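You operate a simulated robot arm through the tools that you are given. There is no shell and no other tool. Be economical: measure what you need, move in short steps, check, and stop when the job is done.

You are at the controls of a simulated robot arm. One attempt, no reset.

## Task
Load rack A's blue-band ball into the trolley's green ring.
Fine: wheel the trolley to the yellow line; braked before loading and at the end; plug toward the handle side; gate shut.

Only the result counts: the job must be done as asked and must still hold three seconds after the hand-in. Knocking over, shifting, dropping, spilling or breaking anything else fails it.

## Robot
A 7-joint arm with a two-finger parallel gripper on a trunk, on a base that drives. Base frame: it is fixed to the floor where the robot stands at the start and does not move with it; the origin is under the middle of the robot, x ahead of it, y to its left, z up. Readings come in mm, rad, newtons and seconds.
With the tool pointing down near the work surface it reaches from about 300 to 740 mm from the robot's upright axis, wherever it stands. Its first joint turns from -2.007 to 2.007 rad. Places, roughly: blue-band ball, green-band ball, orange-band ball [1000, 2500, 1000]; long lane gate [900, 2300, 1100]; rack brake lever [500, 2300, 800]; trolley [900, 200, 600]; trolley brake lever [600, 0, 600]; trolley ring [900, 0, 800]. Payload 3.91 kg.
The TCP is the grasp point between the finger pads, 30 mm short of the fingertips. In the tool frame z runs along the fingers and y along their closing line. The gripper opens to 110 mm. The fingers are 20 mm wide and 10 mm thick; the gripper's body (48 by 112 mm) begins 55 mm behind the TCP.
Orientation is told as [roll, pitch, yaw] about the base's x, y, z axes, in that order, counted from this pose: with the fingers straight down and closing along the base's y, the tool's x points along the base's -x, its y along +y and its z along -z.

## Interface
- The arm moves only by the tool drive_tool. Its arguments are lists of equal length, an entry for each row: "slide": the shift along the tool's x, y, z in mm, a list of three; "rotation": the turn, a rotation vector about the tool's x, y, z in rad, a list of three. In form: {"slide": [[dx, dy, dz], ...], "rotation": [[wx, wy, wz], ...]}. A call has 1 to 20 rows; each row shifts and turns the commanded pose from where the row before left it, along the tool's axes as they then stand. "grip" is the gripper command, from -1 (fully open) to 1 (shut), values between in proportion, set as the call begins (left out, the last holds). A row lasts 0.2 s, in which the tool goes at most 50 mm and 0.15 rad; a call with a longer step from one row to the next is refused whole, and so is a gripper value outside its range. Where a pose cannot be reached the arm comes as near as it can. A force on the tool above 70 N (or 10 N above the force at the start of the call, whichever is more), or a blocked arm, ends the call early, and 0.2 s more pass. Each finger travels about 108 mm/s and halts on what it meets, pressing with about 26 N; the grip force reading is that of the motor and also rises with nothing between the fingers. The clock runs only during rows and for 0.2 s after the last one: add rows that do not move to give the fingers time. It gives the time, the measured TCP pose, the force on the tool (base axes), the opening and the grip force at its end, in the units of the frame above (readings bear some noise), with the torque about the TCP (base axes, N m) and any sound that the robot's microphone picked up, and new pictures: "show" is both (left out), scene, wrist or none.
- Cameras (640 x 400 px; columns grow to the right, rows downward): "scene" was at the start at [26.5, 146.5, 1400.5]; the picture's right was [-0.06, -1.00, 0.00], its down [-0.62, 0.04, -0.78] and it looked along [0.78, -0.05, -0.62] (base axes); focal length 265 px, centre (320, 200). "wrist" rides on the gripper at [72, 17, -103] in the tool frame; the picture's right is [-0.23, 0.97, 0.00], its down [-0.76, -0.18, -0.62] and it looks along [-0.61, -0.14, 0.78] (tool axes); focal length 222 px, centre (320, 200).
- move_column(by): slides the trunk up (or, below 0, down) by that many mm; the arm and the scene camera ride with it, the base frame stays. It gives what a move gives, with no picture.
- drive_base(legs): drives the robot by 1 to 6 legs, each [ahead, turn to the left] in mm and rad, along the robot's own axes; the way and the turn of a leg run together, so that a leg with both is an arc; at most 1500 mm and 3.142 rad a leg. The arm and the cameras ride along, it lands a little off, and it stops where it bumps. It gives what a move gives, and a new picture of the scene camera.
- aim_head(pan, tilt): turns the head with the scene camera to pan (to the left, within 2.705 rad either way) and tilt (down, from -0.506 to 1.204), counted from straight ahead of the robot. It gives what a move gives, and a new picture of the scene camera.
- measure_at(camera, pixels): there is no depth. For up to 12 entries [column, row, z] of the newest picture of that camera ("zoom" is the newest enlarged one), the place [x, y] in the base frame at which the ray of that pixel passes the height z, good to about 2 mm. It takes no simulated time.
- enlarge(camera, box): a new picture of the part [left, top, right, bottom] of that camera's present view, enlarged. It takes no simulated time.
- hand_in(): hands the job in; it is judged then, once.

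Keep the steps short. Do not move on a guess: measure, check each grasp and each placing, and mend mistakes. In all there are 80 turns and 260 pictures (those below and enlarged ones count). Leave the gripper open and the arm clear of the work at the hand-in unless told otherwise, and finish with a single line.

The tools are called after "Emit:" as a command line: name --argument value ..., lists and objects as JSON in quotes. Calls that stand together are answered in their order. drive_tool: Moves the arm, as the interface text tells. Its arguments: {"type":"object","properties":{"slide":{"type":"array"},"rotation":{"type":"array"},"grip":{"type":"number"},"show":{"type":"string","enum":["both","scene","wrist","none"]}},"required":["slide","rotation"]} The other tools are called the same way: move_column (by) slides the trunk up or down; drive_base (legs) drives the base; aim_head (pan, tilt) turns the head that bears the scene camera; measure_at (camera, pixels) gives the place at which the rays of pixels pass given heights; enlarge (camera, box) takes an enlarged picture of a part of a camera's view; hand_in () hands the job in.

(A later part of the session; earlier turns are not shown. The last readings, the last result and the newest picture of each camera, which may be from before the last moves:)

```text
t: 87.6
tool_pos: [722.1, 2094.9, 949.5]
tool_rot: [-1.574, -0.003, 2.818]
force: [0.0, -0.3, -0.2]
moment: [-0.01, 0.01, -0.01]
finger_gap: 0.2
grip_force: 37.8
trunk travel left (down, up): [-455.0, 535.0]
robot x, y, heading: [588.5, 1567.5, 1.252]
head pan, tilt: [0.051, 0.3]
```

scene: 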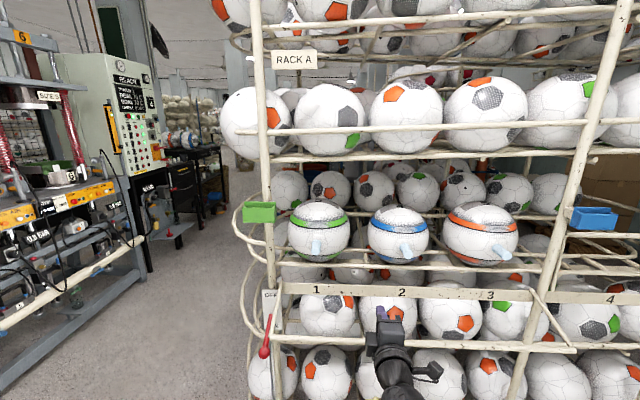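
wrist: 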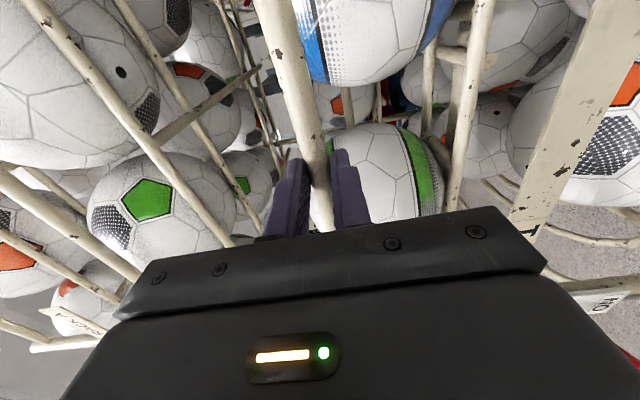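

The grip slipped and the gate dropped by itself. I check where it hangs.

Emit:
enlarge --camera "scene" --box '[250, 180, 600, 400]'

Emit:
measure_at --camera "scene" --pixels '[[480, 346, 680], [480, 346, 780], [480, 346, 870], [575, 350, 680], [575, 350, 780], [285, 340, 680], [285, 340, 780], [405, 252, 1000], [545, 295, 870]]'

```text
1.82 times, centred on (425, 290) of scene
```

zoom: 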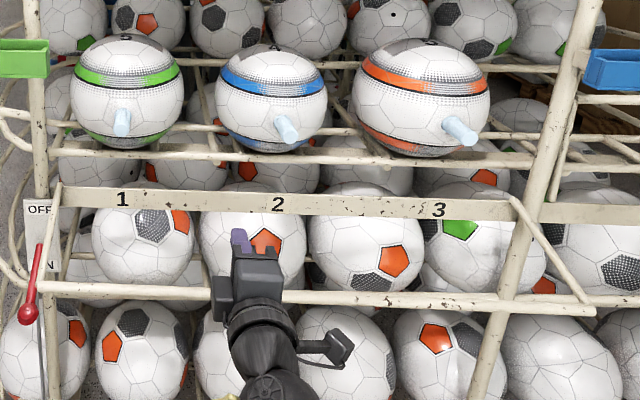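

```text
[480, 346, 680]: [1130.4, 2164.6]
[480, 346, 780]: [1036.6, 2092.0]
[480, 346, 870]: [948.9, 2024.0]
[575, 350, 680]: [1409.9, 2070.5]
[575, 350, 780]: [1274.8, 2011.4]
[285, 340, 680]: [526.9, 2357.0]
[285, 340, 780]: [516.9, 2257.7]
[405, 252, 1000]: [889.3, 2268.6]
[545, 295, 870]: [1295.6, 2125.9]
```

The gate hangs open, out of the way below z≈870. Now I line the tool up with plug 2: z=1000, sideways +108 mm, then 120 mm toward it, opening 58 mm.

Emit:
drive_tool --slide '[[0, -25, 0], [0, -25, 0], [36, 0, 0], [36, 0, 0], [36, 0, 0], [0, 0, 40], [0, 0, 40], [0, 0, 40]]' --rotation '[[0, 0, 0], [0, 0, 0], [0, 0, 0], [0, 0, 0], [0, 0, 0], [0, 0, 0], [0, 0, 0], [0, 0, 0]]' --grip -0.05

Emit:
enlarge --camera "scene" --box '[340, 190, 500, 300]'

```text
t: 89.4
tool_pos: [862.3, 2179.7, 998.7]
tool_rot: [-1.57, -0.003, 2.82]
force: [0.5, -0.6, -0.7]
moment: [0.02, 0.02, 0.03]
finger_gap: 57.6
grip_force: 0.1
trunk travel left (down, up): [-455.0, 535.0]
robot x, y, heading: [591.9, 1568.1, 1.246]
head pan, tilt: [0.051, 0.3]
```

scene: 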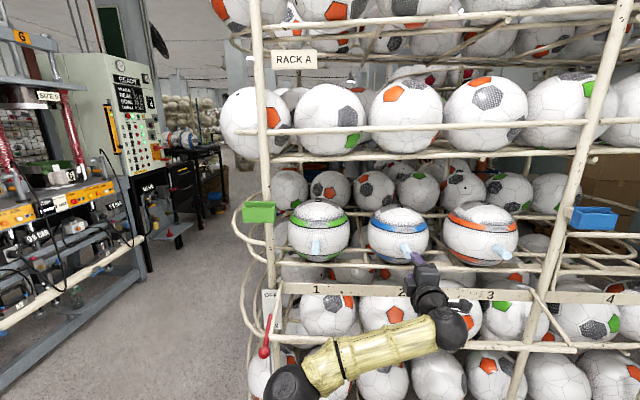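
wrist: 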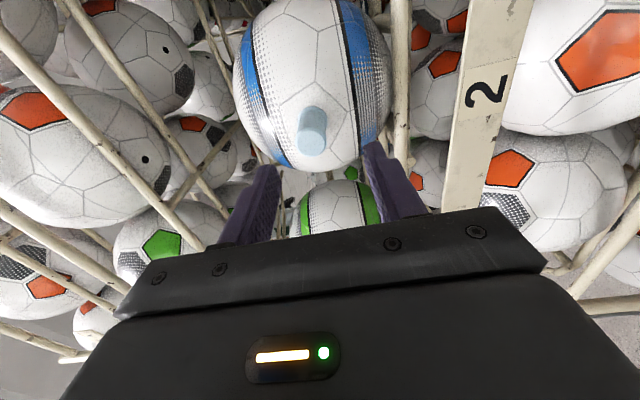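

```text
3.64 times, centred on (420, 245) of scene
```

zoom: 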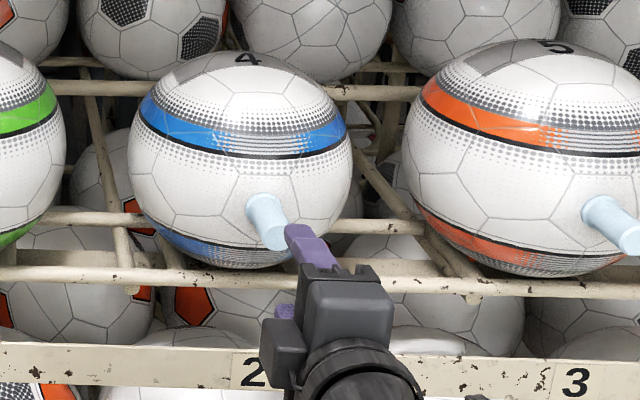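

I measure the plug once more from the scene picture and check against the wrist view (tip at (312,145)).

Emit:
measure_at --camera "scene" --pixels '[[407, 253, 1000], [407, 253, 1010], [392, 245, 1000], [392, 245, 1010]]'

Emit:
measure_at --camera "wrist" --pixels '[[312, 145, 1005], [312, 145, 1010], [312, 145, 1015]]'

```text
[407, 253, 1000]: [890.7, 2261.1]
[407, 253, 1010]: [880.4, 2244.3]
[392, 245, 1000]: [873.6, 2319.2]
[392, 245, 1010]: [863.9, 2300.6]
```

```text
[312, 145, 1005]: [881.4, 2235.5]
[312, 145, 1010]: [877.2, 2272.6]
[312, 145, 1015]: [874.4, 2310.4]
```

The rays agree: plug tip (882,2250,1007). I correct −4 mm sideways, 8 mm up, and advance 55 mm first.

Emit:
drive_tool --slide '[[-4, -8, 15], [0, 0, 20], [0, 0, 20]]' --rotation '[[0, 0, 0], [0, 0, 0], [0, 0, 0]]' --show "wrist"

Emit:
enlarge --camera "scene" --box '[340, 190, 500, 300]'

```text
t: 90.2
tool_pos: [878.1, 2231.6, 1005.7]
tool_rot: [-1.571, -0.003, 2.819]
force: [0.2, -0.2, 0.5]
moment: [-0.02, -0.03, -0.04]
finger_gap: 57.8
grip_force: 0.1
trunk travel left (down, up): [-455.0, 535.0]
robot x, y, heading: [591.9, 1568.5, 1.249]
head pan, tilt: [0.051, 0.3]
```

wrist: 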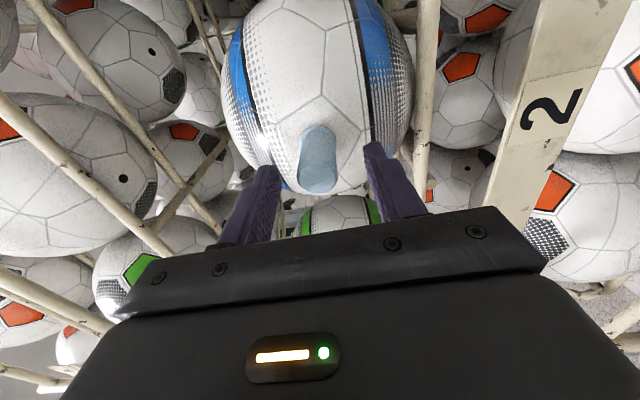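

```text
3.64 times, centred on (420, 245) of scene
```

zoom: 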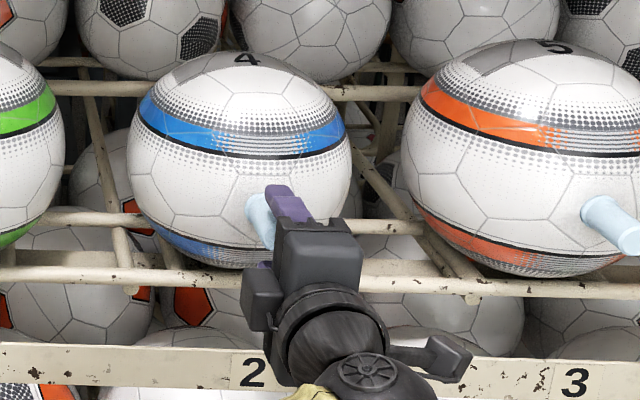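

Plug is centred between the fingers. I advance 34 mm more and close.

Emit:
drive_tool --slide '[[0, 0, 12], [0, 0, 12], [0, 0, 10]]' --rotation '[[0, 0, 0], [0, 0, 0], [0, 0, 0]]' --show "wrist"

Emit:
drive_tool --slide '[[0, 0, 0], [0, 0, 0], [0, 0, 0]]' --rotation '[[0, 0, 0], [0, 0, 0], [0, 0, 0]]' --grip 1 --show "wrist"

```text
t: 91.0
tool_pos: [888.1, 2262.5, 1005.3]
tool_rot: [-1.569, -0.001, 2.819]
force: [-0.8, 0.4, 0.5]
moment: [-0.03, -0.01, -0.02]
finger_gap: 58.0
grip_force: 0.1
trunk travel left (down, up): [-455.0, 535.0]
robot x, y, heading: [590.8, 1569.4, 1.253]
head pan, tilt: [0.051, 0.3]
```

wrist: 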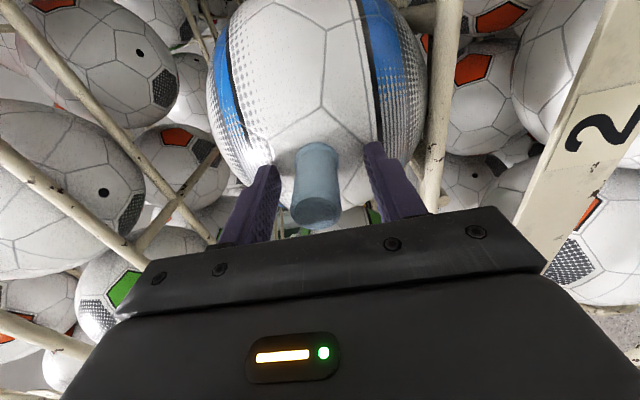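

```text
t: 91.8
tool_pos: [887.6, 2262.6, 1005.0]
tool_rot: [-1.574, -0.004, 2.818]
force: [-0.1, -1.4, 5.9]
moment: [1.07, -0.39, -0.13]
finger_gap: 25.6
grip_force: 26.2
trunk travel left (down, up): [-455.0, 535.0]
robot x, y, heading: [591.0, 1572.1, 1.249]
head pan, tilt: [0.051, 0.3]
```

wrist: 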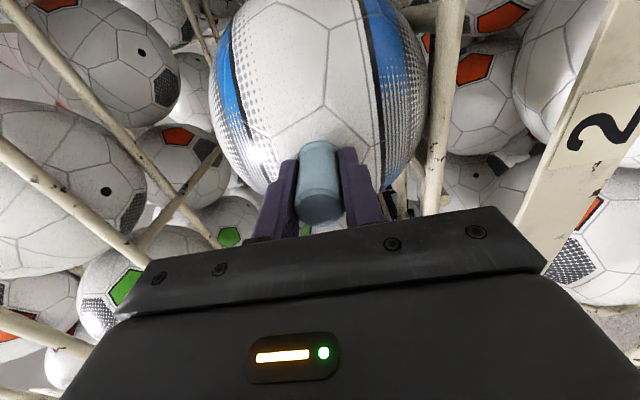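

Plug held (25.6 mm). I lift slowly 20 mm first and check that the ball follows.

Emit:
drive_tool --slide '[[0, -5, 0], [0, -5, 0], [0, -5, 0], [0, -5, 0]]' --rotation '[[0, 0, 0], [0, 0, 0], [0, 0, 0], [0, 0, 0]]' --show "both"

Emit:
enlarge --camera "scene" --box '[320, 160, 520, 300]'

```text
t: 92.8
tool_pos: [888.5, 2261.9, 1025.1]
tool_rot: [-1.568, -0.003, 2.817]
force: [-0.6, 0.2, -4.1]
moment: [-0.53, 0.17, 0.01]
finger_gap: 25.7
grip_force: 25.7
trunk travel left (down, up): [-455.0, 535.0]
robot x, y, heading: [592.3, 1570.8, 1.244]
head pan, tilt: [0.051, 0.3]
```

scene: 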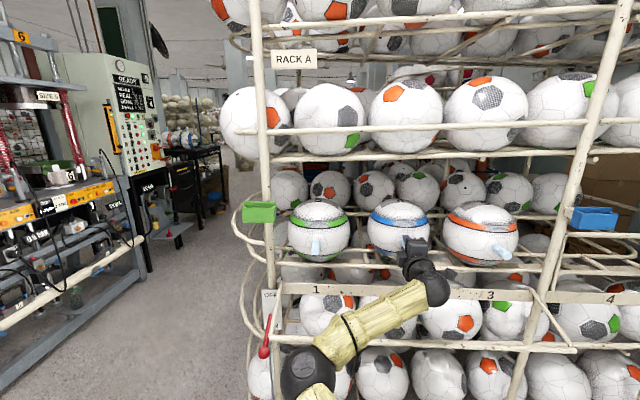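
wrist: 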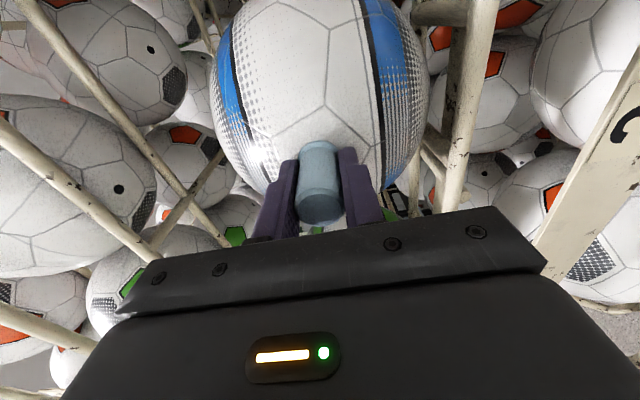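

```text
2.86 times, centred on (420, 230) of scene
```

zoom: 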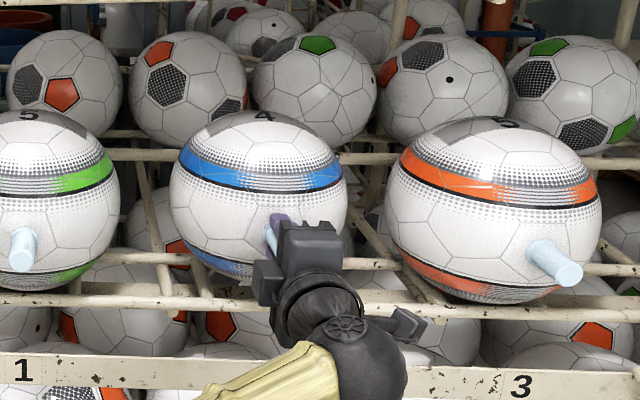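

Ball follows (about 4 N), level. Lift 45 mm more, then draw it straight out.

Emit:
drive_tool --slide '[[0, -10, 0], [0, -12, 0], [0, -12, 0], [0, -11, 0], [0, 0, -10], [0, 0, -20], [0, 0, -25], [0, 0, -25], [0, 0, -25], [0, 0, -25], [0, 0, -25], [0, 0, -25], [0, 0, -20], [0, 0, -10]]' --rotation '[[0, 0, 0], [0, 0, 0], [0, 0, 0], [0, 0, 0], [0, 0, 0], [0, 0, 0], [0, 0, 0], [0, 0, 0], [0, 0, 0], [0, 0, 0], [0, 0, 0], [0, 0, 0], [0, 0, 0], [0, 0, 0]]'

```text
t: 95.8
tool_pos: [820.8, 2060.7, 1071.7]
tool_rot: [-1.569, -0.001, 2.817]
force: [0.0, 0.5, -4.2]
moment: [-0.5, 0.18, 0.01]
finger_gap: 25.5
grip_force: 25.6
trunk travel left (down, up): [-455.0, 535.0]
robot x, y, heading: [589.5, 1564.8, 1.253]
head pan, tilt: [0.051, 0.3]
```

scene: 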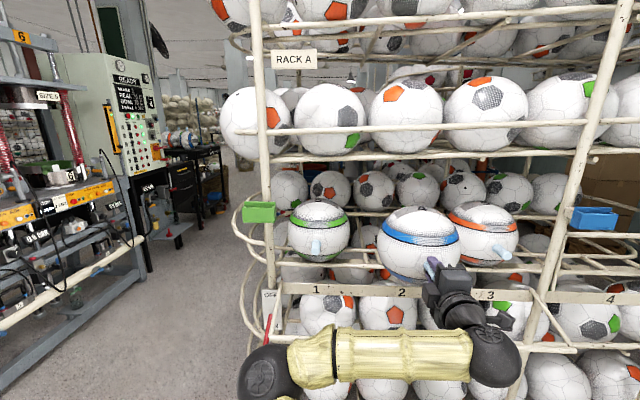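
wrist: 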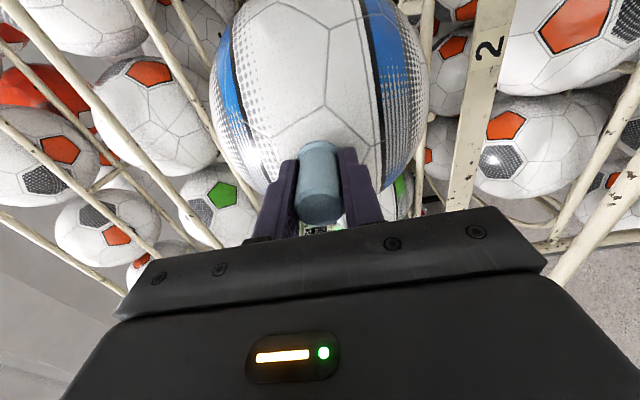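

The ball is out. I raise the trunk 90 mm for clearance, then back off along the same line to beside the trolley.

Emit:
move_column --by 90

Emit:
drive_base --legs '[[-300, 0]]'

Emit:
enlarge --camera "scene" --box '[230, 150, 550, 350]'

```text
t: 97.0
tool_pos: [820.1, 2061.1, 1162.0]
tool_rot: [-1.569, 0.0, 2.819]
force: [-0.8, -0.6, -4.3]
moment: [-0.46, 0.19, 0.01]
finger_gap: 25.8
grip_force: 25.6
trunk travel left (down, up): [-545.0, 445.0]
robot x, y, heading: [595.5, 1571.1, 1.253]
head pan, tilt: [0.051, 0.3]
```

```text
t: 99.1
tool_pos: [724.1, 1780.9, 1160.8]
tool_rot: [-1.57, -0.001, 2.825]
force: [-0.2, 0.3, -3.9]
moment: [-0.46, 0.16, -0.01]
finger_gap: 25.5
grip_force: 25.7
trunk travel left (down, up): [-545.0, 445.0]
robot x, y, heading: [501.0, 1287.3, 1.262]
head pan, tilt: [0.051, 0.3]
```

scene: 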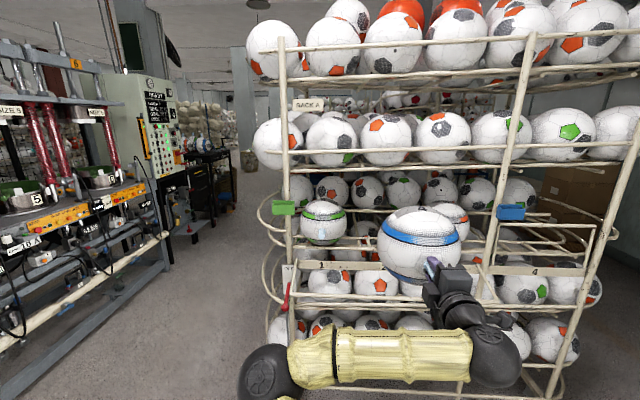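

```text
2.00 times, centred on (390, 250) of scene
```

zoom: 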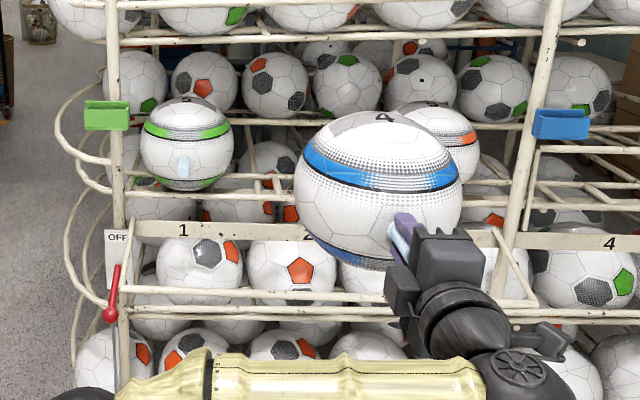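

Now back to (356,720) and turn to face the trolley square; the ball's underside is at ~1055, above everything on the trolley.

Emit:
drive_base --legs '[[0, 0.058], [-585, 0], [0, -1.642]]'

Emit:
aim_head --pan 0.0 --tilt 0.65

```text
t: 106.8
tool_pos: [845.9, 496.6, 1161.8]
tool_rot: [-1.569, -0.003, 1.274]
force: [0.9, 0.2, -3.9]
moment: [0.17, 0.43, -0.01]
finger_gap: 25.2
grip_force: 26.1
trunk travel left (down, up): [-545.0, 445.0]
robot x, y, heading: [347.5, 711.2, -0.294]
head pan, tilt: [0.051, 0.3]
```

scene: 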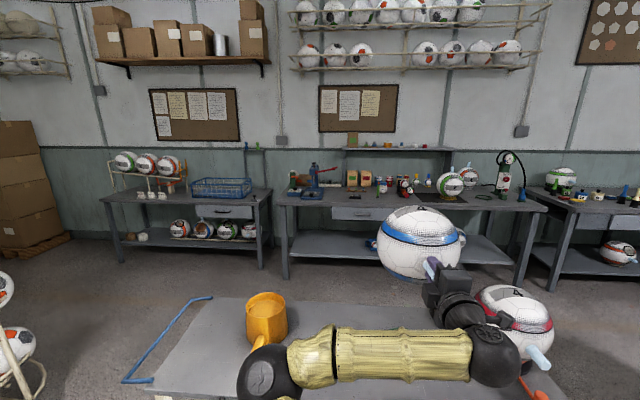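

```text
t: 107.6
tool_pos: [845.4, 496.3, 1160.9]
tool_rot: [-1.569, -0.002, 1.276]
force: [-0.2, -0.1, -2.4]
moment: [0.17, 0.44, -0.01]
finger_gap: 25.2
grip_force: 25.7
trunk travel left (down, up): [-545.0, 445.0]
robot x, y, heading: [346.0, 710.5, -0.29]
head pan, tilt: [0.0, 0.649]
```

scene: 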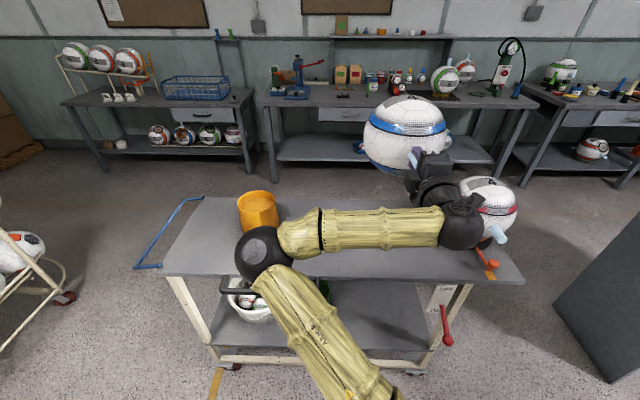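

The elbow hangs left, low over the trolley's rail, so lowering by the trunk would hit it. I back the base 100 mm, then lower with the arm only and watch the elbow.

Emit:
drive_base --legs '[[-100, -0.025]]'

Emit:
drive_tool --slide '[[0, 0, 25], [0, 0, 25], [0, 0, 25], [0, 0, 25], [0, 25, 0], [0, 25, 0], [0, 25, 0]]' --rotation '[[0, 0, 0], [0, 0, 0], [0, 0, 0], [0, 0, 0], [0, 0, 0], [0, 0, 0], [0, 0, 0]]' --show "scene"

```text
t: 108.7
tool_pos: [745.7, 514.6, 1161.3]
tool_rot: [-1.569, -0.002, 1.25]
force: [-0.3, 0.4, -3.7]
moment: [0.2, 0.48, 0.01]
finger_gap: 25.6
grip_force: 25.5
trunk travel left (down, up): [-545.0, 445.0]
robot x, y, heading: [254.2, 738.3, -0.321]
head pan, tilt: [0.0, 0.649]
```

scene: 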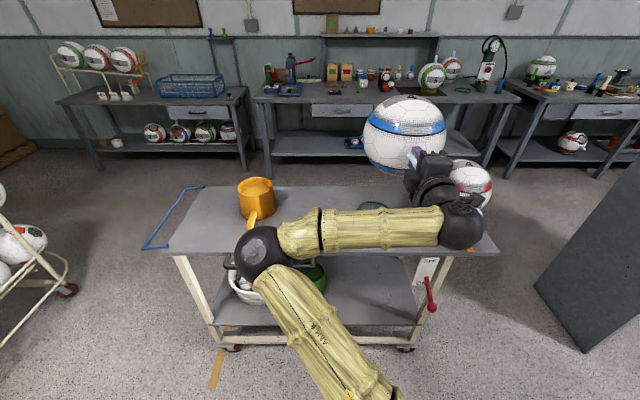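

```text
t: 110.3
tool_pos: [842.2, 482.9, 1084.5]
tool_rot: [-1.569, -0.003, 1.248]
force: [-0.6, 0.1, -3.8]
moment: [0.14, 0.49, -0.02]
finger_gap: 25.5
grip_force: 25.7
trunk travel left (down, up): [-545.0, 445.0]
robot x, y, heading: [255.5, 739.0, -0.321]
head pan, tilt: [0.0, 0.649]
```

scene: 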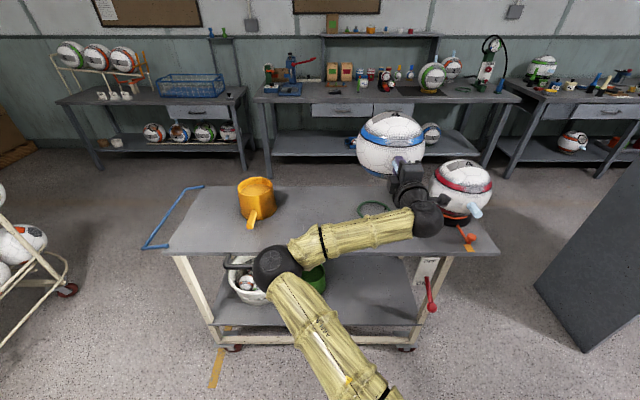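

Elbow is still low on the left. I raise the trunk 250 mm and then lower the tool with the arm, which should keep the elbow above the trolley.

Emit:
move_column --by 250

Emit:
drive_tool --slide '[[0, 30, 0], [0, 30, 0], [0, 30, 0], [0, 30, 0], [0, 30, 0], [0, 30, 0], [0, 30, 0], [0, 30, 0]]' --rotation '[[0, 0, 0], [0, 0, 0], [0, 0, 0], [0, 0, 0], [0, 0, 0], [0, 0, 0], [0, 0, 0], [0, 0, 0]]' --show "scene"

```text
t: 112.9
tool_pos: [842.5, 483.3, 1334.2]
tool_rot: [-1.567, -0.002, 1.251]
force: [-0.5, -0.2, -4.3]
moment: [0.14, 0.5, 0.0]
finger_gap: 25.4
grip_force: 26.1
trunk travel left (down, up): [-795.0, 195.0]
robot x, y, heading: [253.9, 740.7, -0.323]
head pan, tilt: [0.0, 0.649]
```

```text
t: 114.7
tool_pos: [821.1, 526.0, 1298.4]
tool_rot: [-1.547, -0.003, 1.249]
force: [0.0, -0.1, -3.5]
moment: [0.15, 0.48, 0.0]
finger_gap: 25.5
grip_force: 26.3
out of reach, approached as far as the arm can: row 1, 2, 3, 4, 5, 6, 7, 8
trunk travel left (down, up): [-795.0, 195.0]
robot x, y, heading: [253.3, 740.7, -0.319]
head pan, tilt: [0.0, 0.649]
```

scene: 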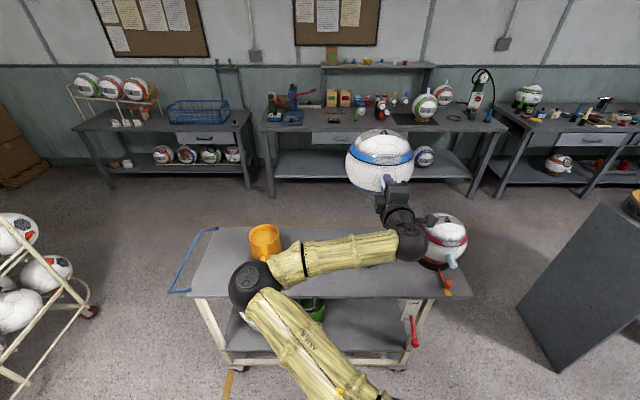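

The arm can't go lower relative to the trunk in this pose. Instead I stay backed off (elbow then stays well outside the rail) and lower by the trunk: down 300 mm first.

Emit:
move_column --by -300

Emit:
drive_tool --slide '[[0, 0, 0]]' --rotation '[[0, 0, 0]]' --show "both"

```text
t: 117.7
tool_pos: [820.6, 524.1, 998.1]
tool_rot: [-1.548, -0.004, 1.245]
force: [0.5, 0.4, -3.3]
moment: [0.17, 0.47, 0.01]
finger_gap: 25.5
grip_force: 25.8
trunk travel left (down, up): [-495.0, 495.0]
robot x, y, heading: [253.7, 742.8, -0.32]
head pan, tilt: [0.0, 0.649]
```

```text
t: 118.1
tool_pos: [820.5, 525.9, 997.3]
tool_rot: [-1.547, -0.003, 1.247]
force: [0.1, -0.4, -4.0]
moment: [0.16, 0.45, 0.03]
finger_gap: 25.5
grip_force: 26.2
trunk travel left (down, up): [-495.0, 495.0]
robot x, y, heading: [257.0, 741.8, -0.326]
head pan, tilt: [0.0, 0.649]
```

scene: 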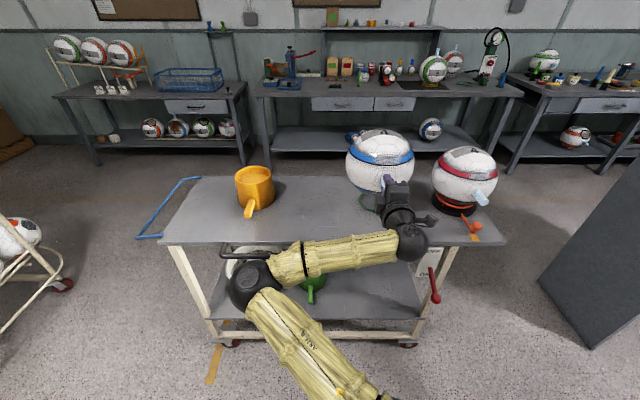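
wrist: 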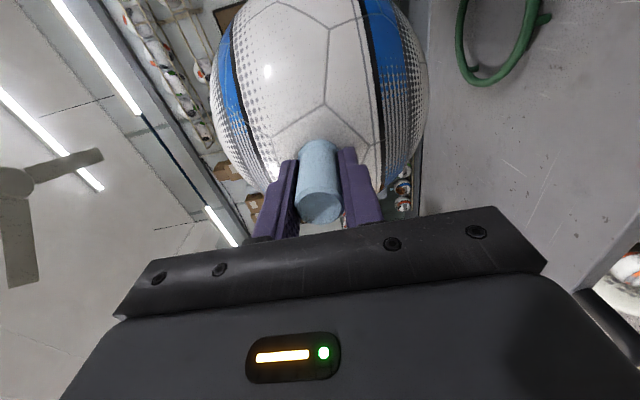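

I measure ball centre (scene (380,160) at z≈995), ring and edges from here.

Emit:
enlarge --camera "scene" --box '[320, 110, 520, 270]'

Emit:
measure_at --camera "scene" --pixels '[[380, 161, 995], [346, 161, 995], [414, 161, 995], [463, 240, 801], [165, 243, 801], [245, 248, 780], [390, 185, 997]]'

Emit:
measure_at --camera "wrist" --pixels '[[462, 50, 812], [500, 84, 812], [537, 40, 812], [545, 18, 812]]'

```text
2.50 times, centred on (420, 190) of scene
```

zoom: 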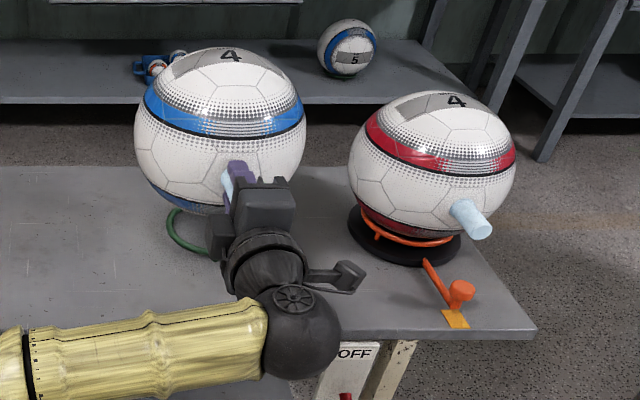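

```text
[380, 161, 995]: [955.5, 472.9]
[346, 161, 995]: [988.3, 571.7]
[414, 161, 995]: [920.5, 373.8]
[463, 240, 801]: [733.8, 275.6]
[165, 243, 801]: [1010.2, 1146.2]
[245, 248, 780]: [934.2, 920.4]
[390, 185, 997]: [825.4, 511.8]
```

```text
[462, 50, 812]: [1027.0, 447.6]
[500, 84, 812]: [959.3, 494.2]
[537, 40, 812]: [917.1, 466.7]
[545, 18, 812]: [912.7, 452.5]
```

Ring centre by the wrist view is near p≈798, a≈724. I check the ring's height with its left rim in the scene view and the original data.

Emit:
measure_at --camera "scene" --pixels '[[359, 201, 801], [359, 201, 812], [359, 201, 825], [365, 208, 812], [371, 212, 812]]'

Emit:
measure_at --camera "wrist" --pixels '[[462, 50, 801], [500, 84, 801], [537, 40, 801], [462, 50, 825], [500, 84, 825], [537, 40, 825], [474, 2, 812], [459, 20, 812]]'

Emit:
enlarge --camera "wrist" --box '[420, 0, 580, 100]'

```text
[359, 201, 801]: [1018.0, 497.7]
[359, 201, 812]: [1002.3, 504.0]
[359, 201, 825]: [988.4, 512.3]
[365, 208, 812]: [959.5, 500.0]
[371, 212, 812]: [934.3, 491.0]
```

```text
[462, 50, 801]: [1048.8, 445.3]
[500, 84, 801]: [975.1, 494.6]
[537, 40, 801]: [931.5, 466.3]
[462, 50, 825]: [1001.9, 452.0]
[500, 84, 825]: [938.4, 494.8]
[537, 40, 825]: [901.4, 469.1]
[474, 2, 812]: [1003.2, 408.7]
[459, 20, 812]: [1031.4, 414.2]
```

```text
4.00 times, centred on (500, 50) of wrist
```

zoom: 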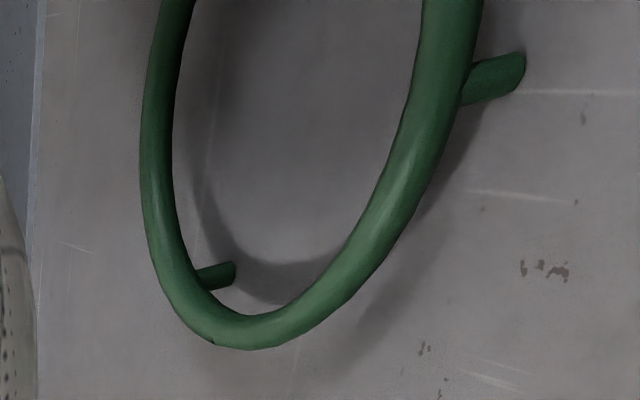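

Ring centre ≈ p 788, a 722 (z≈810); ball centre is ~141 mm ahead of the TCP. I shift 32 mm right with the arm (raising slightly first to leave the reach limit) and check.

Emit:
drive_tool --slide '[[0, -10, 0], [16, 0, 0], [16, 0, 0], [0, 0, 18], [0, 0, 18]]' --rotation '[[0, 0, 0], [0, 0, 0], [0, 0, 0], [0, 0, 0], [0, 0, 0]]' --show "both"

```text
t: 119.3
tool_pos: [843.8, 482.5, 1006.0]
tool_rot: [-1.544, -0.004, 1.244]
force: [0.4, 0.1, -4.5]
moment: [0.15, 0.47, -0.01]
finger_gap: 25.5
grip_force: 25.8
trunk travel left (down, up): [-495.0, 495.0]
robot x, y, heading: [252.9, 737.7, -0.322]
head pan, tilt: [0.0, 0.649]
```

scene: 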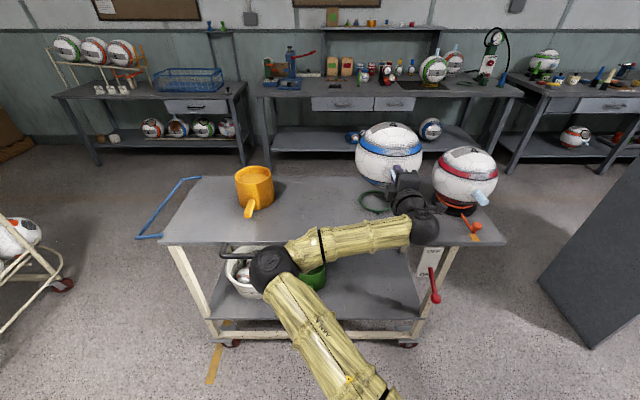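
wrist: 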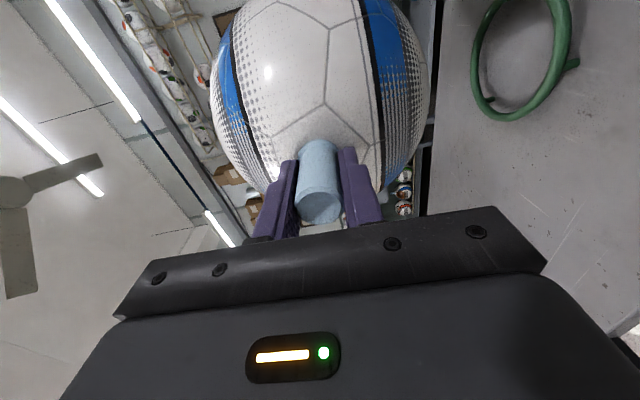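

TCP at p 647, a 725: the ball is centred over the ring. I lower by trunk 85 mm, then feel for contact.

Emit:
move_column --by -85

Emit:
drive_tool --slide '[[0, 0, 0]]' --rotation '[[0, 0, 0]]' --show "both"

Emit:
enlarge --camera "scene" --box '[320, 110, 520, 270]'

```text
t: 120.5
tool_pos: [843.5, 483.4, 922.4]
tool_rot: [-1.543, -0.005, 1.246]
force: [-0.1, -0.1, -3.5]
moment: [0.19, 0.52, -0.01]
finger_gap: 25.6
grip_force: 26.1
trunk travel left (down, up): [-410.0, 580.0]
robot x, y, heading: [253.5, 741.4, -0.325]
head pan, tilt: [0.0, 0.649]
```

```text
t: 120.9
tool_pos: [843.1, 483.3, 921.9]
tool_rot: [-1.542, -0.005, 1.246]
force: [0.2, -0.1, -4.7]
moment: [0.13, 0.45, -0.01]
finger_gap: 25.8
grip_force: 25.9
trunk travel left (down, up): [-410.0, 580.0]
robot x, y, heading: [251.6, 741.4, -0.321]
head pan, tilt: [0.0, 0.649]
```

scene: 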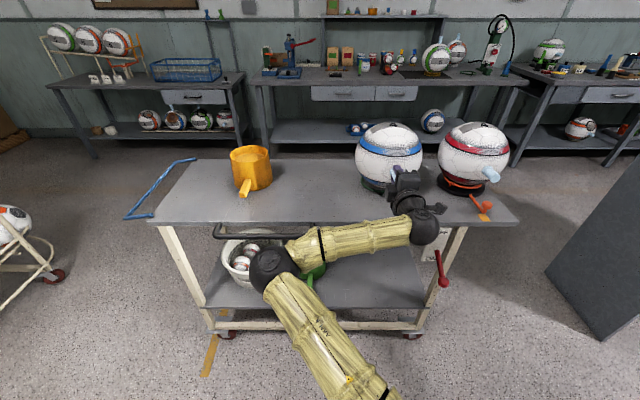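
wrist: 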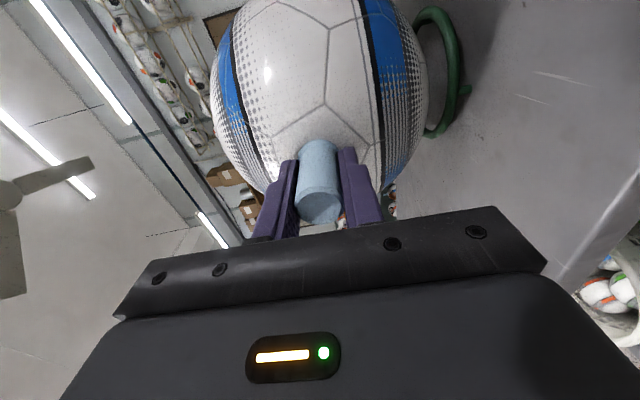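

```text
2.50 times, centred on (420, 190) of scene
```

zoom: 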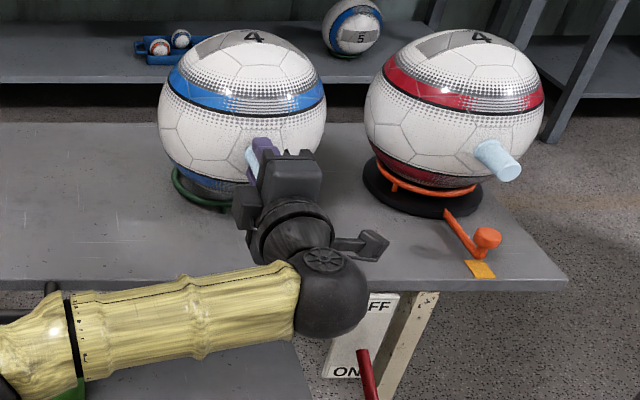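

Laterally aligned with the ring. Lower further in small steps, watching the vertical force.

Emit:
move_column --by -18

Emit:
move_column --by -6

Emit:
move_column --by -5

```text
t: 121.6
tool_pos: [842.2, 483.6, 904.4]
tool_rot: [-1.545, -0.003, 1.247]
force: [3.1, -2.5, 3.2]
moment: [-0.29, -0.7, -0.02]
finger_gap: 25.7
grip_force: 26.5
trunk travel left (down, up): [-392.0, 598.0]
robot x, y, heading: [249.0, 738.9, -0.32]
head pan, tilt: [0.0, 0.649]
```

```text
t: 122.1
tool_pos: [840.5, 483.9, 901.0]
tool_rot: [-1.553, -0.003, 1.245]
force: [-4.8, 2.2, 19.9]
moment: [-0.54, -1.67, 0.0]
finger_gap: 26.3
grip_force: 26.4
trunk travel left (down, up): [-386.0, 604.0]
robot x, y, heading: [253.0, 741.5, -0.323]
head pan, tilt: [0.0, 0.649]
```

```text
t: 122.7
tool_pos: [840.5, 484.2, 893.9]
tool_rot: [-1.548, -0.005, 1.247]
force: [-3.9, 2.3, 17.1]
moment: [-0.51, -1.45, 0.0]
finger_gap: 29.0
grip_force: 26.0
trunk travel left (down, up): [-381.0, 609.0]
robot x, y, heading: [253.4, 741.7, -0.325]
head pan, tilt: [0.0, 0.649]
```

Contact at z≈904; I pressed slightly too far (17 N). I raise 6 mm to relieve and look.

Emit:
move_column --by 6

Emit:
drive_tool --slide '[[0, 0, 0]]' --rotation '[[0, 0, 0]]' --show "both"

Emit:
enlarge --camera "scene" --box '[320, 100, 520, 260]'

```text
t: 123.2
tool_pos: [843.9, 482.7, 896.4]
tool_rot: [-1.541, -0.006, 1.246]
force: [5.2, -1.4, 3.3]
moment: [-0.27, -0.8, -0.03]
finger_gap: 28.1
grip_force: 25.9
trunk travel left (down, up): [-387.0, 603.0]
robot x, y, heading: [252.3, 741.1, -0.317]
head pan, tilt: [0.0, 0.649]
```

```text
t: 123.6
tool_pos: [843.2, 483.5, 898.0]
tool_rot: [-1.543, -0.003, 1.245]
force: [5.0, -0.3, 3.2]
moment: [-0.25, -0.83, 0.05]
finger_gap: 27.8
grip_force: 25.9
trunk travel left (down, up): [-387.0, 603.0]
robot x, y, heading: [253.0, 741.2, -0.323]
head pan, tilt: [0.0, 0.649]
```

scene: 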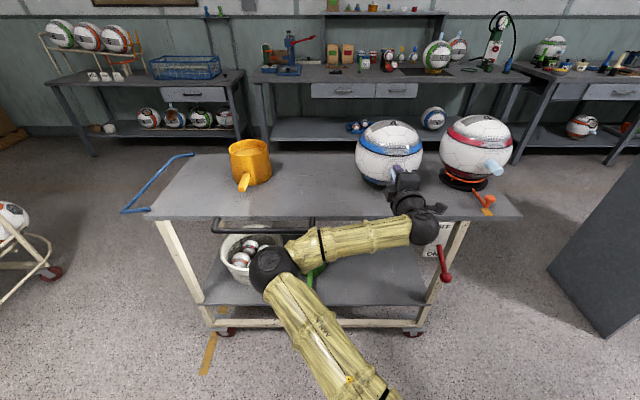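
wrist: 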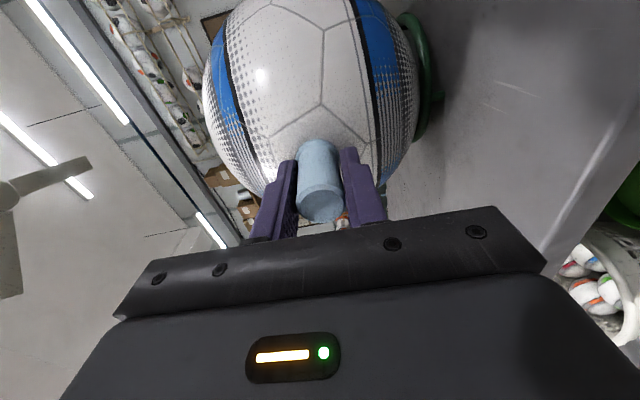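

```text
2.50 times, centred on (420, 180) of scene
```

zoom: 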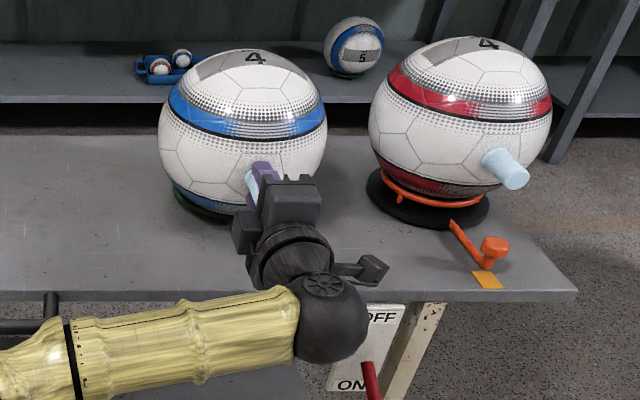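

Force says the ring centre is a little further in. I advance 4 mm and check the force.

Emit:
drive_tool --slide '[[0, 0, 2], [0, 0, 2], [0, 0, 0]]' --rotation '[[0, 0, 0], [0, 0, 0], [0, 0, 0]]' --show "none"

Emit:
drive_tool --slide '[[0, 0, 2], [0, 0, 2], [0, 0, 0]]' --rotation '[[0, 0, 0], [0, 0, 0], [0, 0, 0]]' --show "none"

```text
t: 124.4
tool_pos: [845.8, 482.2, 900.4]
tool_rot: [-1.547, -0.003, 1.247]
force: [-1.4, 0.1, 14.5]
moment: [-0.51, -1.35, -0.04]
finger_gap: 26.6
grip_force: 26.5
trunk travel left (down, up): [-387.0, 603.0]
robot x, y, heading: [253.6, 740.3, -0.315]
head pan, tilt: [0.0, 0.649]
```

```text
t: 125.2
tool_pos: [848.8, 480.4, 900.0]
tool_rot: [-1.544, -0.005, 1.247]
force: [-3.0, 1.6, 15.8]
moment: [-0.45, -1.33, 0.0]
finger_gap: 26.6
grip_force: 25.8
trunk travel left (down, up): [-387.0, 603.0]
robot x, y, heading: [252.4, 739.1, -0.322]
head pan, tilt: [0.0, 0.649]
```

Ball has levelled out (gap 26.6). I ease up 4 mm to unload, then open the fingers gently to 58 mm.

Emit:
drive_tool --slide '[[0, -2, 0], [0, -2, 0], [0, 0, 0]]' --rotation '[[0, 0, 0], [0, 0, 0], [0, 0, 0]]' --show "none"

```text
t: 126.0
tool_pos: [850.1, 481.5, 901.3]
tool_rot: [-1.54, -0.003, 1.247]
force: [2.7, -1.3, 4.4]
moment: [-0.32, -0.85, -0.01]
finger_gap: 26.1
grip_force: 26.2
trunk travel left (down, up): [-387.0, 603.0]
robot x, y, heading: [256.0, 743.6, -0.321]
head pan, tilt: [0.0, 0.649]
```

Loads are small. Open.

Emit:
drive_tool --slide '[[0, -1, 0], [0, 0, 0], [0, 0, 0], [0, 0, 0]]' --rotation '[[0, 0, 0], [0, 0, 0], [0, 0, 0], [0, 0, 0]]' --grip -0.1 --show "both"

Emit:
enlarge --camera "scene" --box '[320, 100, 520, 260]'

```text
t: 127.0
tool_pos: [852.0, 481.1, 902.9]
tool_rot: [-1.542, -0.005, 1.246]
force: [0.9, 0.5, -0.1]
moment: [-0.02, -0.01, 0.01]
finger_gap: 60.7
grip_force: 0.1
trunk travel left (down, up): [-387.0, 603.0]
robot x, y, heading: [250.2, 742.3, -0.323]
head pan, tilt: [0.0, 0.649]
```

scene: 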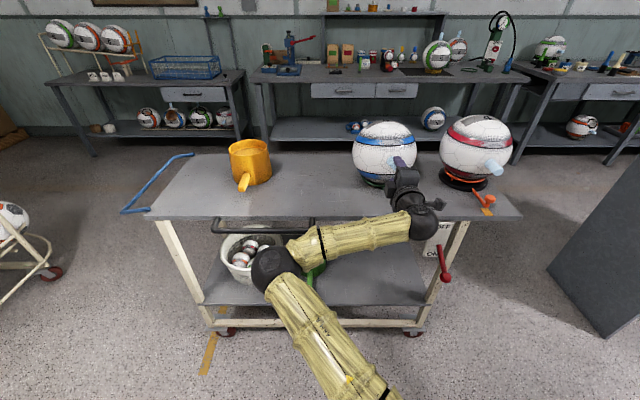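
wrist: 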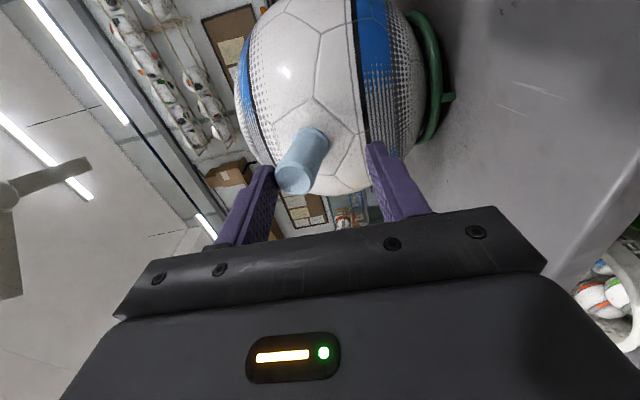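

```text
2.50 times, centred on (420, 180) of scene
```

zoom: 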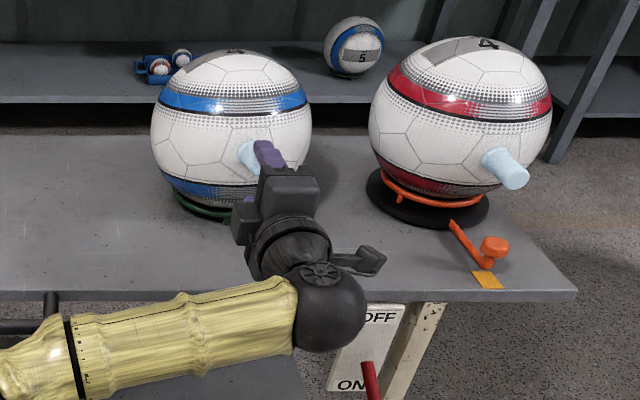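

The ball settled a bit further in, and the plug tipped upward against the upper finger. I measure the ball's settled centre, to level the plug by re-gripping at its height.

Emit:
measure_at --camera "scene" --pixels '[[384.4, 150, 895], [352.4, 150, 895], [416.6, 150, 895]]'

Emit:
enlarge --camera "wrist" --box '[220, 0, 460, 220]'

```text
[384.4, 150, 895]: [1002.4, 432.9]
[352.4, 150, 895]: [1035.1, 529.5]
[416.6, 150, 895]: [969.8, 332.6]
```

```text
1.82 times, centred on (340, 110) of wrist
```

zoom: 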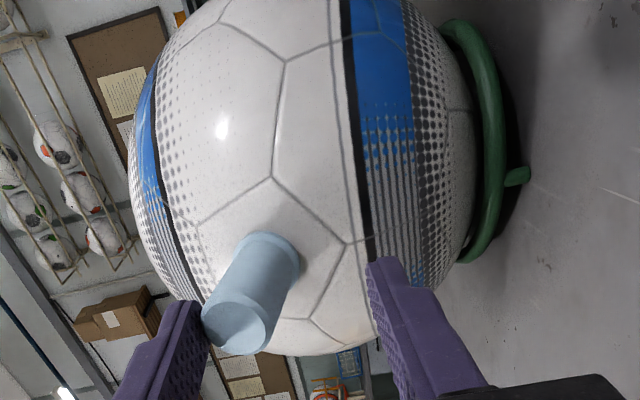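

Ball centre settled at about p 808, a 728, z 893. I lower 10 mm, advance 10 mm and re-close to level the plug.

Emit:
drive_tool --slide '[[0, 5, 0], [0, 5, 0], [0, 0, 5], [0, 0, 4]]' --rotation '[[0, 0, 0], [0, 0, 0], [0, 0, 0], [0, 0, 0]]' --show "none"

Emit:
drive_tool --slide '[[0, 0, 0], [0, 0, 0], [0, 0, 0]]' --rotation '[[0, 0, 0], [0, 0, 0], [0, 0, 0]]' --grip 1 --show "wrist"

```text
t: 128.0
tool_pos: [859.1, 477.7, 894.9]
tool_rot: [-1.533, -0.004, 1.243]
force: [-0.2, 0.5, -0.2]
moment: [-0.04, 0.01, 0.02]
finger_gap: 60.7
grip_force: 0.0
trunk travel left (down, up): [-387.0, 603.0]
robot x, y, heading: [255.0, 741.1, -0.321]
head pan, tilt: [0.0, 0.649]
```

```text
t: 128.8
tool_pos: [857.6, 478.9, 896.3]
tool_rot: [-1.535, -0.005, 1.244]
force: [-2.2, 1.1, 0.5]
moment: [0.14, 0.46, 0.0]
finger_gap: 25.8
grip_force: 26.2
trunk travel left (down, up): [-387.0, 603.0]
robot x, y, heading: [253.7, 743.9, -0.322]
head pan, tilt: [0.0, 0.649]
```

wrist: 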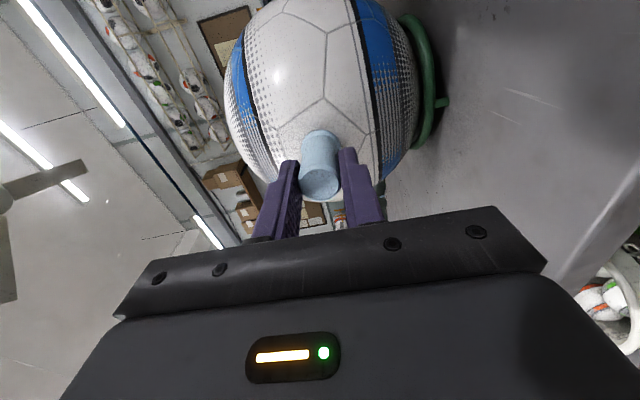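

Plug level again with small loads. I open only slightly (32 mm) and see if it holds.

Emit:
drive_tool --slide '[[0, 1, -1], [0, 0, 0], [0, 0, 0]]' --rotation '[[0, 0, 0], [0, 0, 0], [0, 0, 0]]' --grip 0.4 --show "wrist"

```text
t: 129.6
tool_pos: [858.7, 478.5, 893.5]
tool_rot: [-1.532, -0.006, 1.245]
force: [0.3, 0.7, -0.3]
moment: [-0.01, 0.02, 0.0]
finger_gap: 32.8
grip_force: 0.1
out of reach, approached as far as the arm can: row 1
trunk travel left (down, up): [-387.0, 603.0]
robot x, y, heading: [254.1, 745.8, -0.326]
head pan, tilt: [0.0, 0.649]
```

wrist: 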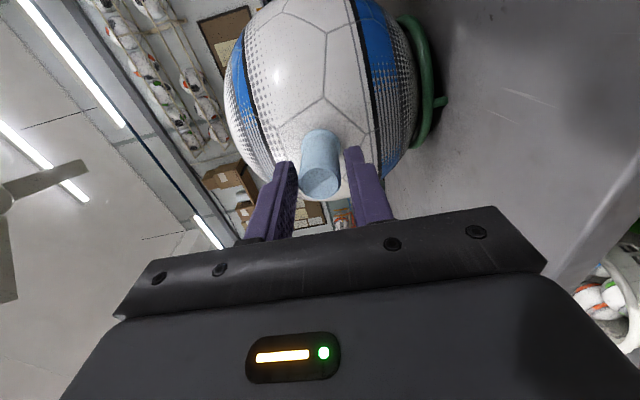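

It rests freely, level. Open wider, then withdraw straight back.

Emit:
drive_tool --slide '[[0, 0, 0], [0, 0, 0], [0, 0, -15], [0, 0, -25], [0, 0, -30], [0, 0, -30], [0, 0, -30]]' --rotation '[[0, 0, 0], [0, 0, 0], [0, 0, 0], [0, 0, 0], [0, 0, 0], [0, 0, 0], [0, 0, 0]]' --grip -0.3 --show "both"

Emit:
enlarge --camera "scene" --box '[320, 100, 520, 260]'

```text
t: 131.2
tool_pos: [735.1, 518.4, 899.2]
tool_rot: [-1.543, -0.006, 1.245]
force: [0.7, -0.2, -0.3]
moment: [0.0, 0.0, 0.01]
finger_gap: 71.6
grip_force: 0.0
trunk travel left (down, up): [-387.0, 603.0]
robot x, y, heading: [252.9, 739.6, -0.32]
head pan, tilt: [0.0, 0.649]
```

scene: 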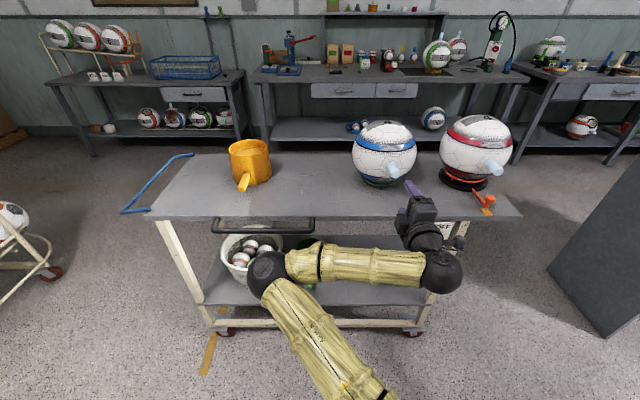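
wrist: 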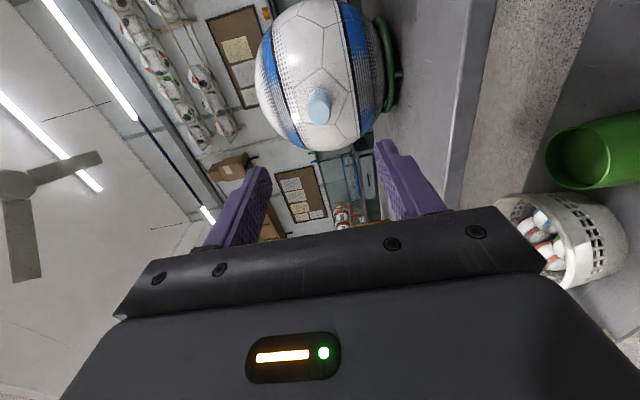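

```text
2.50 times, centred on (420, 180) of scene
```

zoom: 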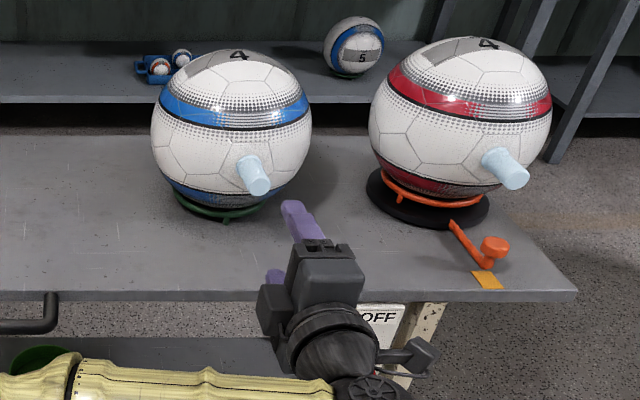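

The blue-band ball sits in the green ring, plug level and toward the rail side. Now the gate. I raise the trunk 190 mm and drive back to the rack.

Emit:
move_column --by 190

Emit:
drive_base --legs '[[-60, 0], [0, 1.52], [820, 0], [0, 0.05]]'

Emit:
enlarge --camera "scene" --box '[200, 80, 560, 320]'

```text
t: 133.3
tool_pos: [735.1, 519.8, 1088.2]
tool_rot: [-1.543, -0.004, 1.246]
force: [0.4, 0.3, 0.7]
moment: [0.0, 0.0, -0.05]
finger_gap: 71.4
grip_force: 0.0
trunk travel left (down, up): [-577.0, 413.0]
robot x, y, heading: [254.4, 740.2, -0.324]
head pan, tilt: [0.0, 0.649]
```

```text
t: 142.3
tool_pos: [699.7, 1992.1, 1087.9]
tool_rot: [-1.542, -0.002, 2.821]
force: [0.6, 0.5, 0.5]
moment: [-0.02, 0.02, 0.03]
finger_gap: 71.5
grip_force: 0.1
trunk travel left (down, up): [-577.0, 413.0]
robot x, y, heading: [477.2, 1506.2, 1.259]
head pan, tilt: [0.0, 0.649]
```

scene: 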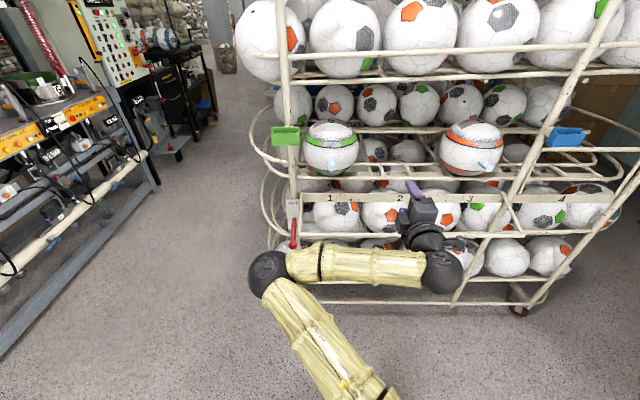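

```text
1.67 times, centred on (380, 200) of scene
```

zoom: 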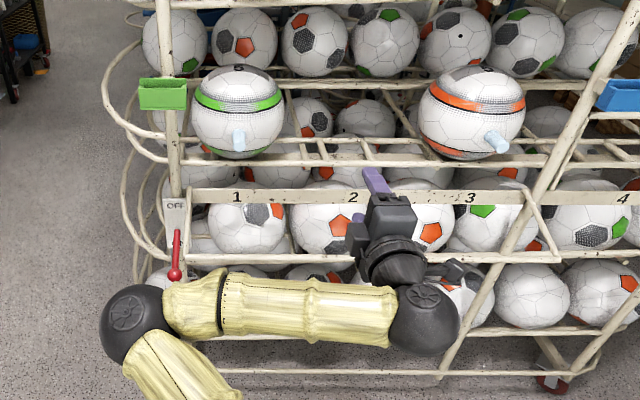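

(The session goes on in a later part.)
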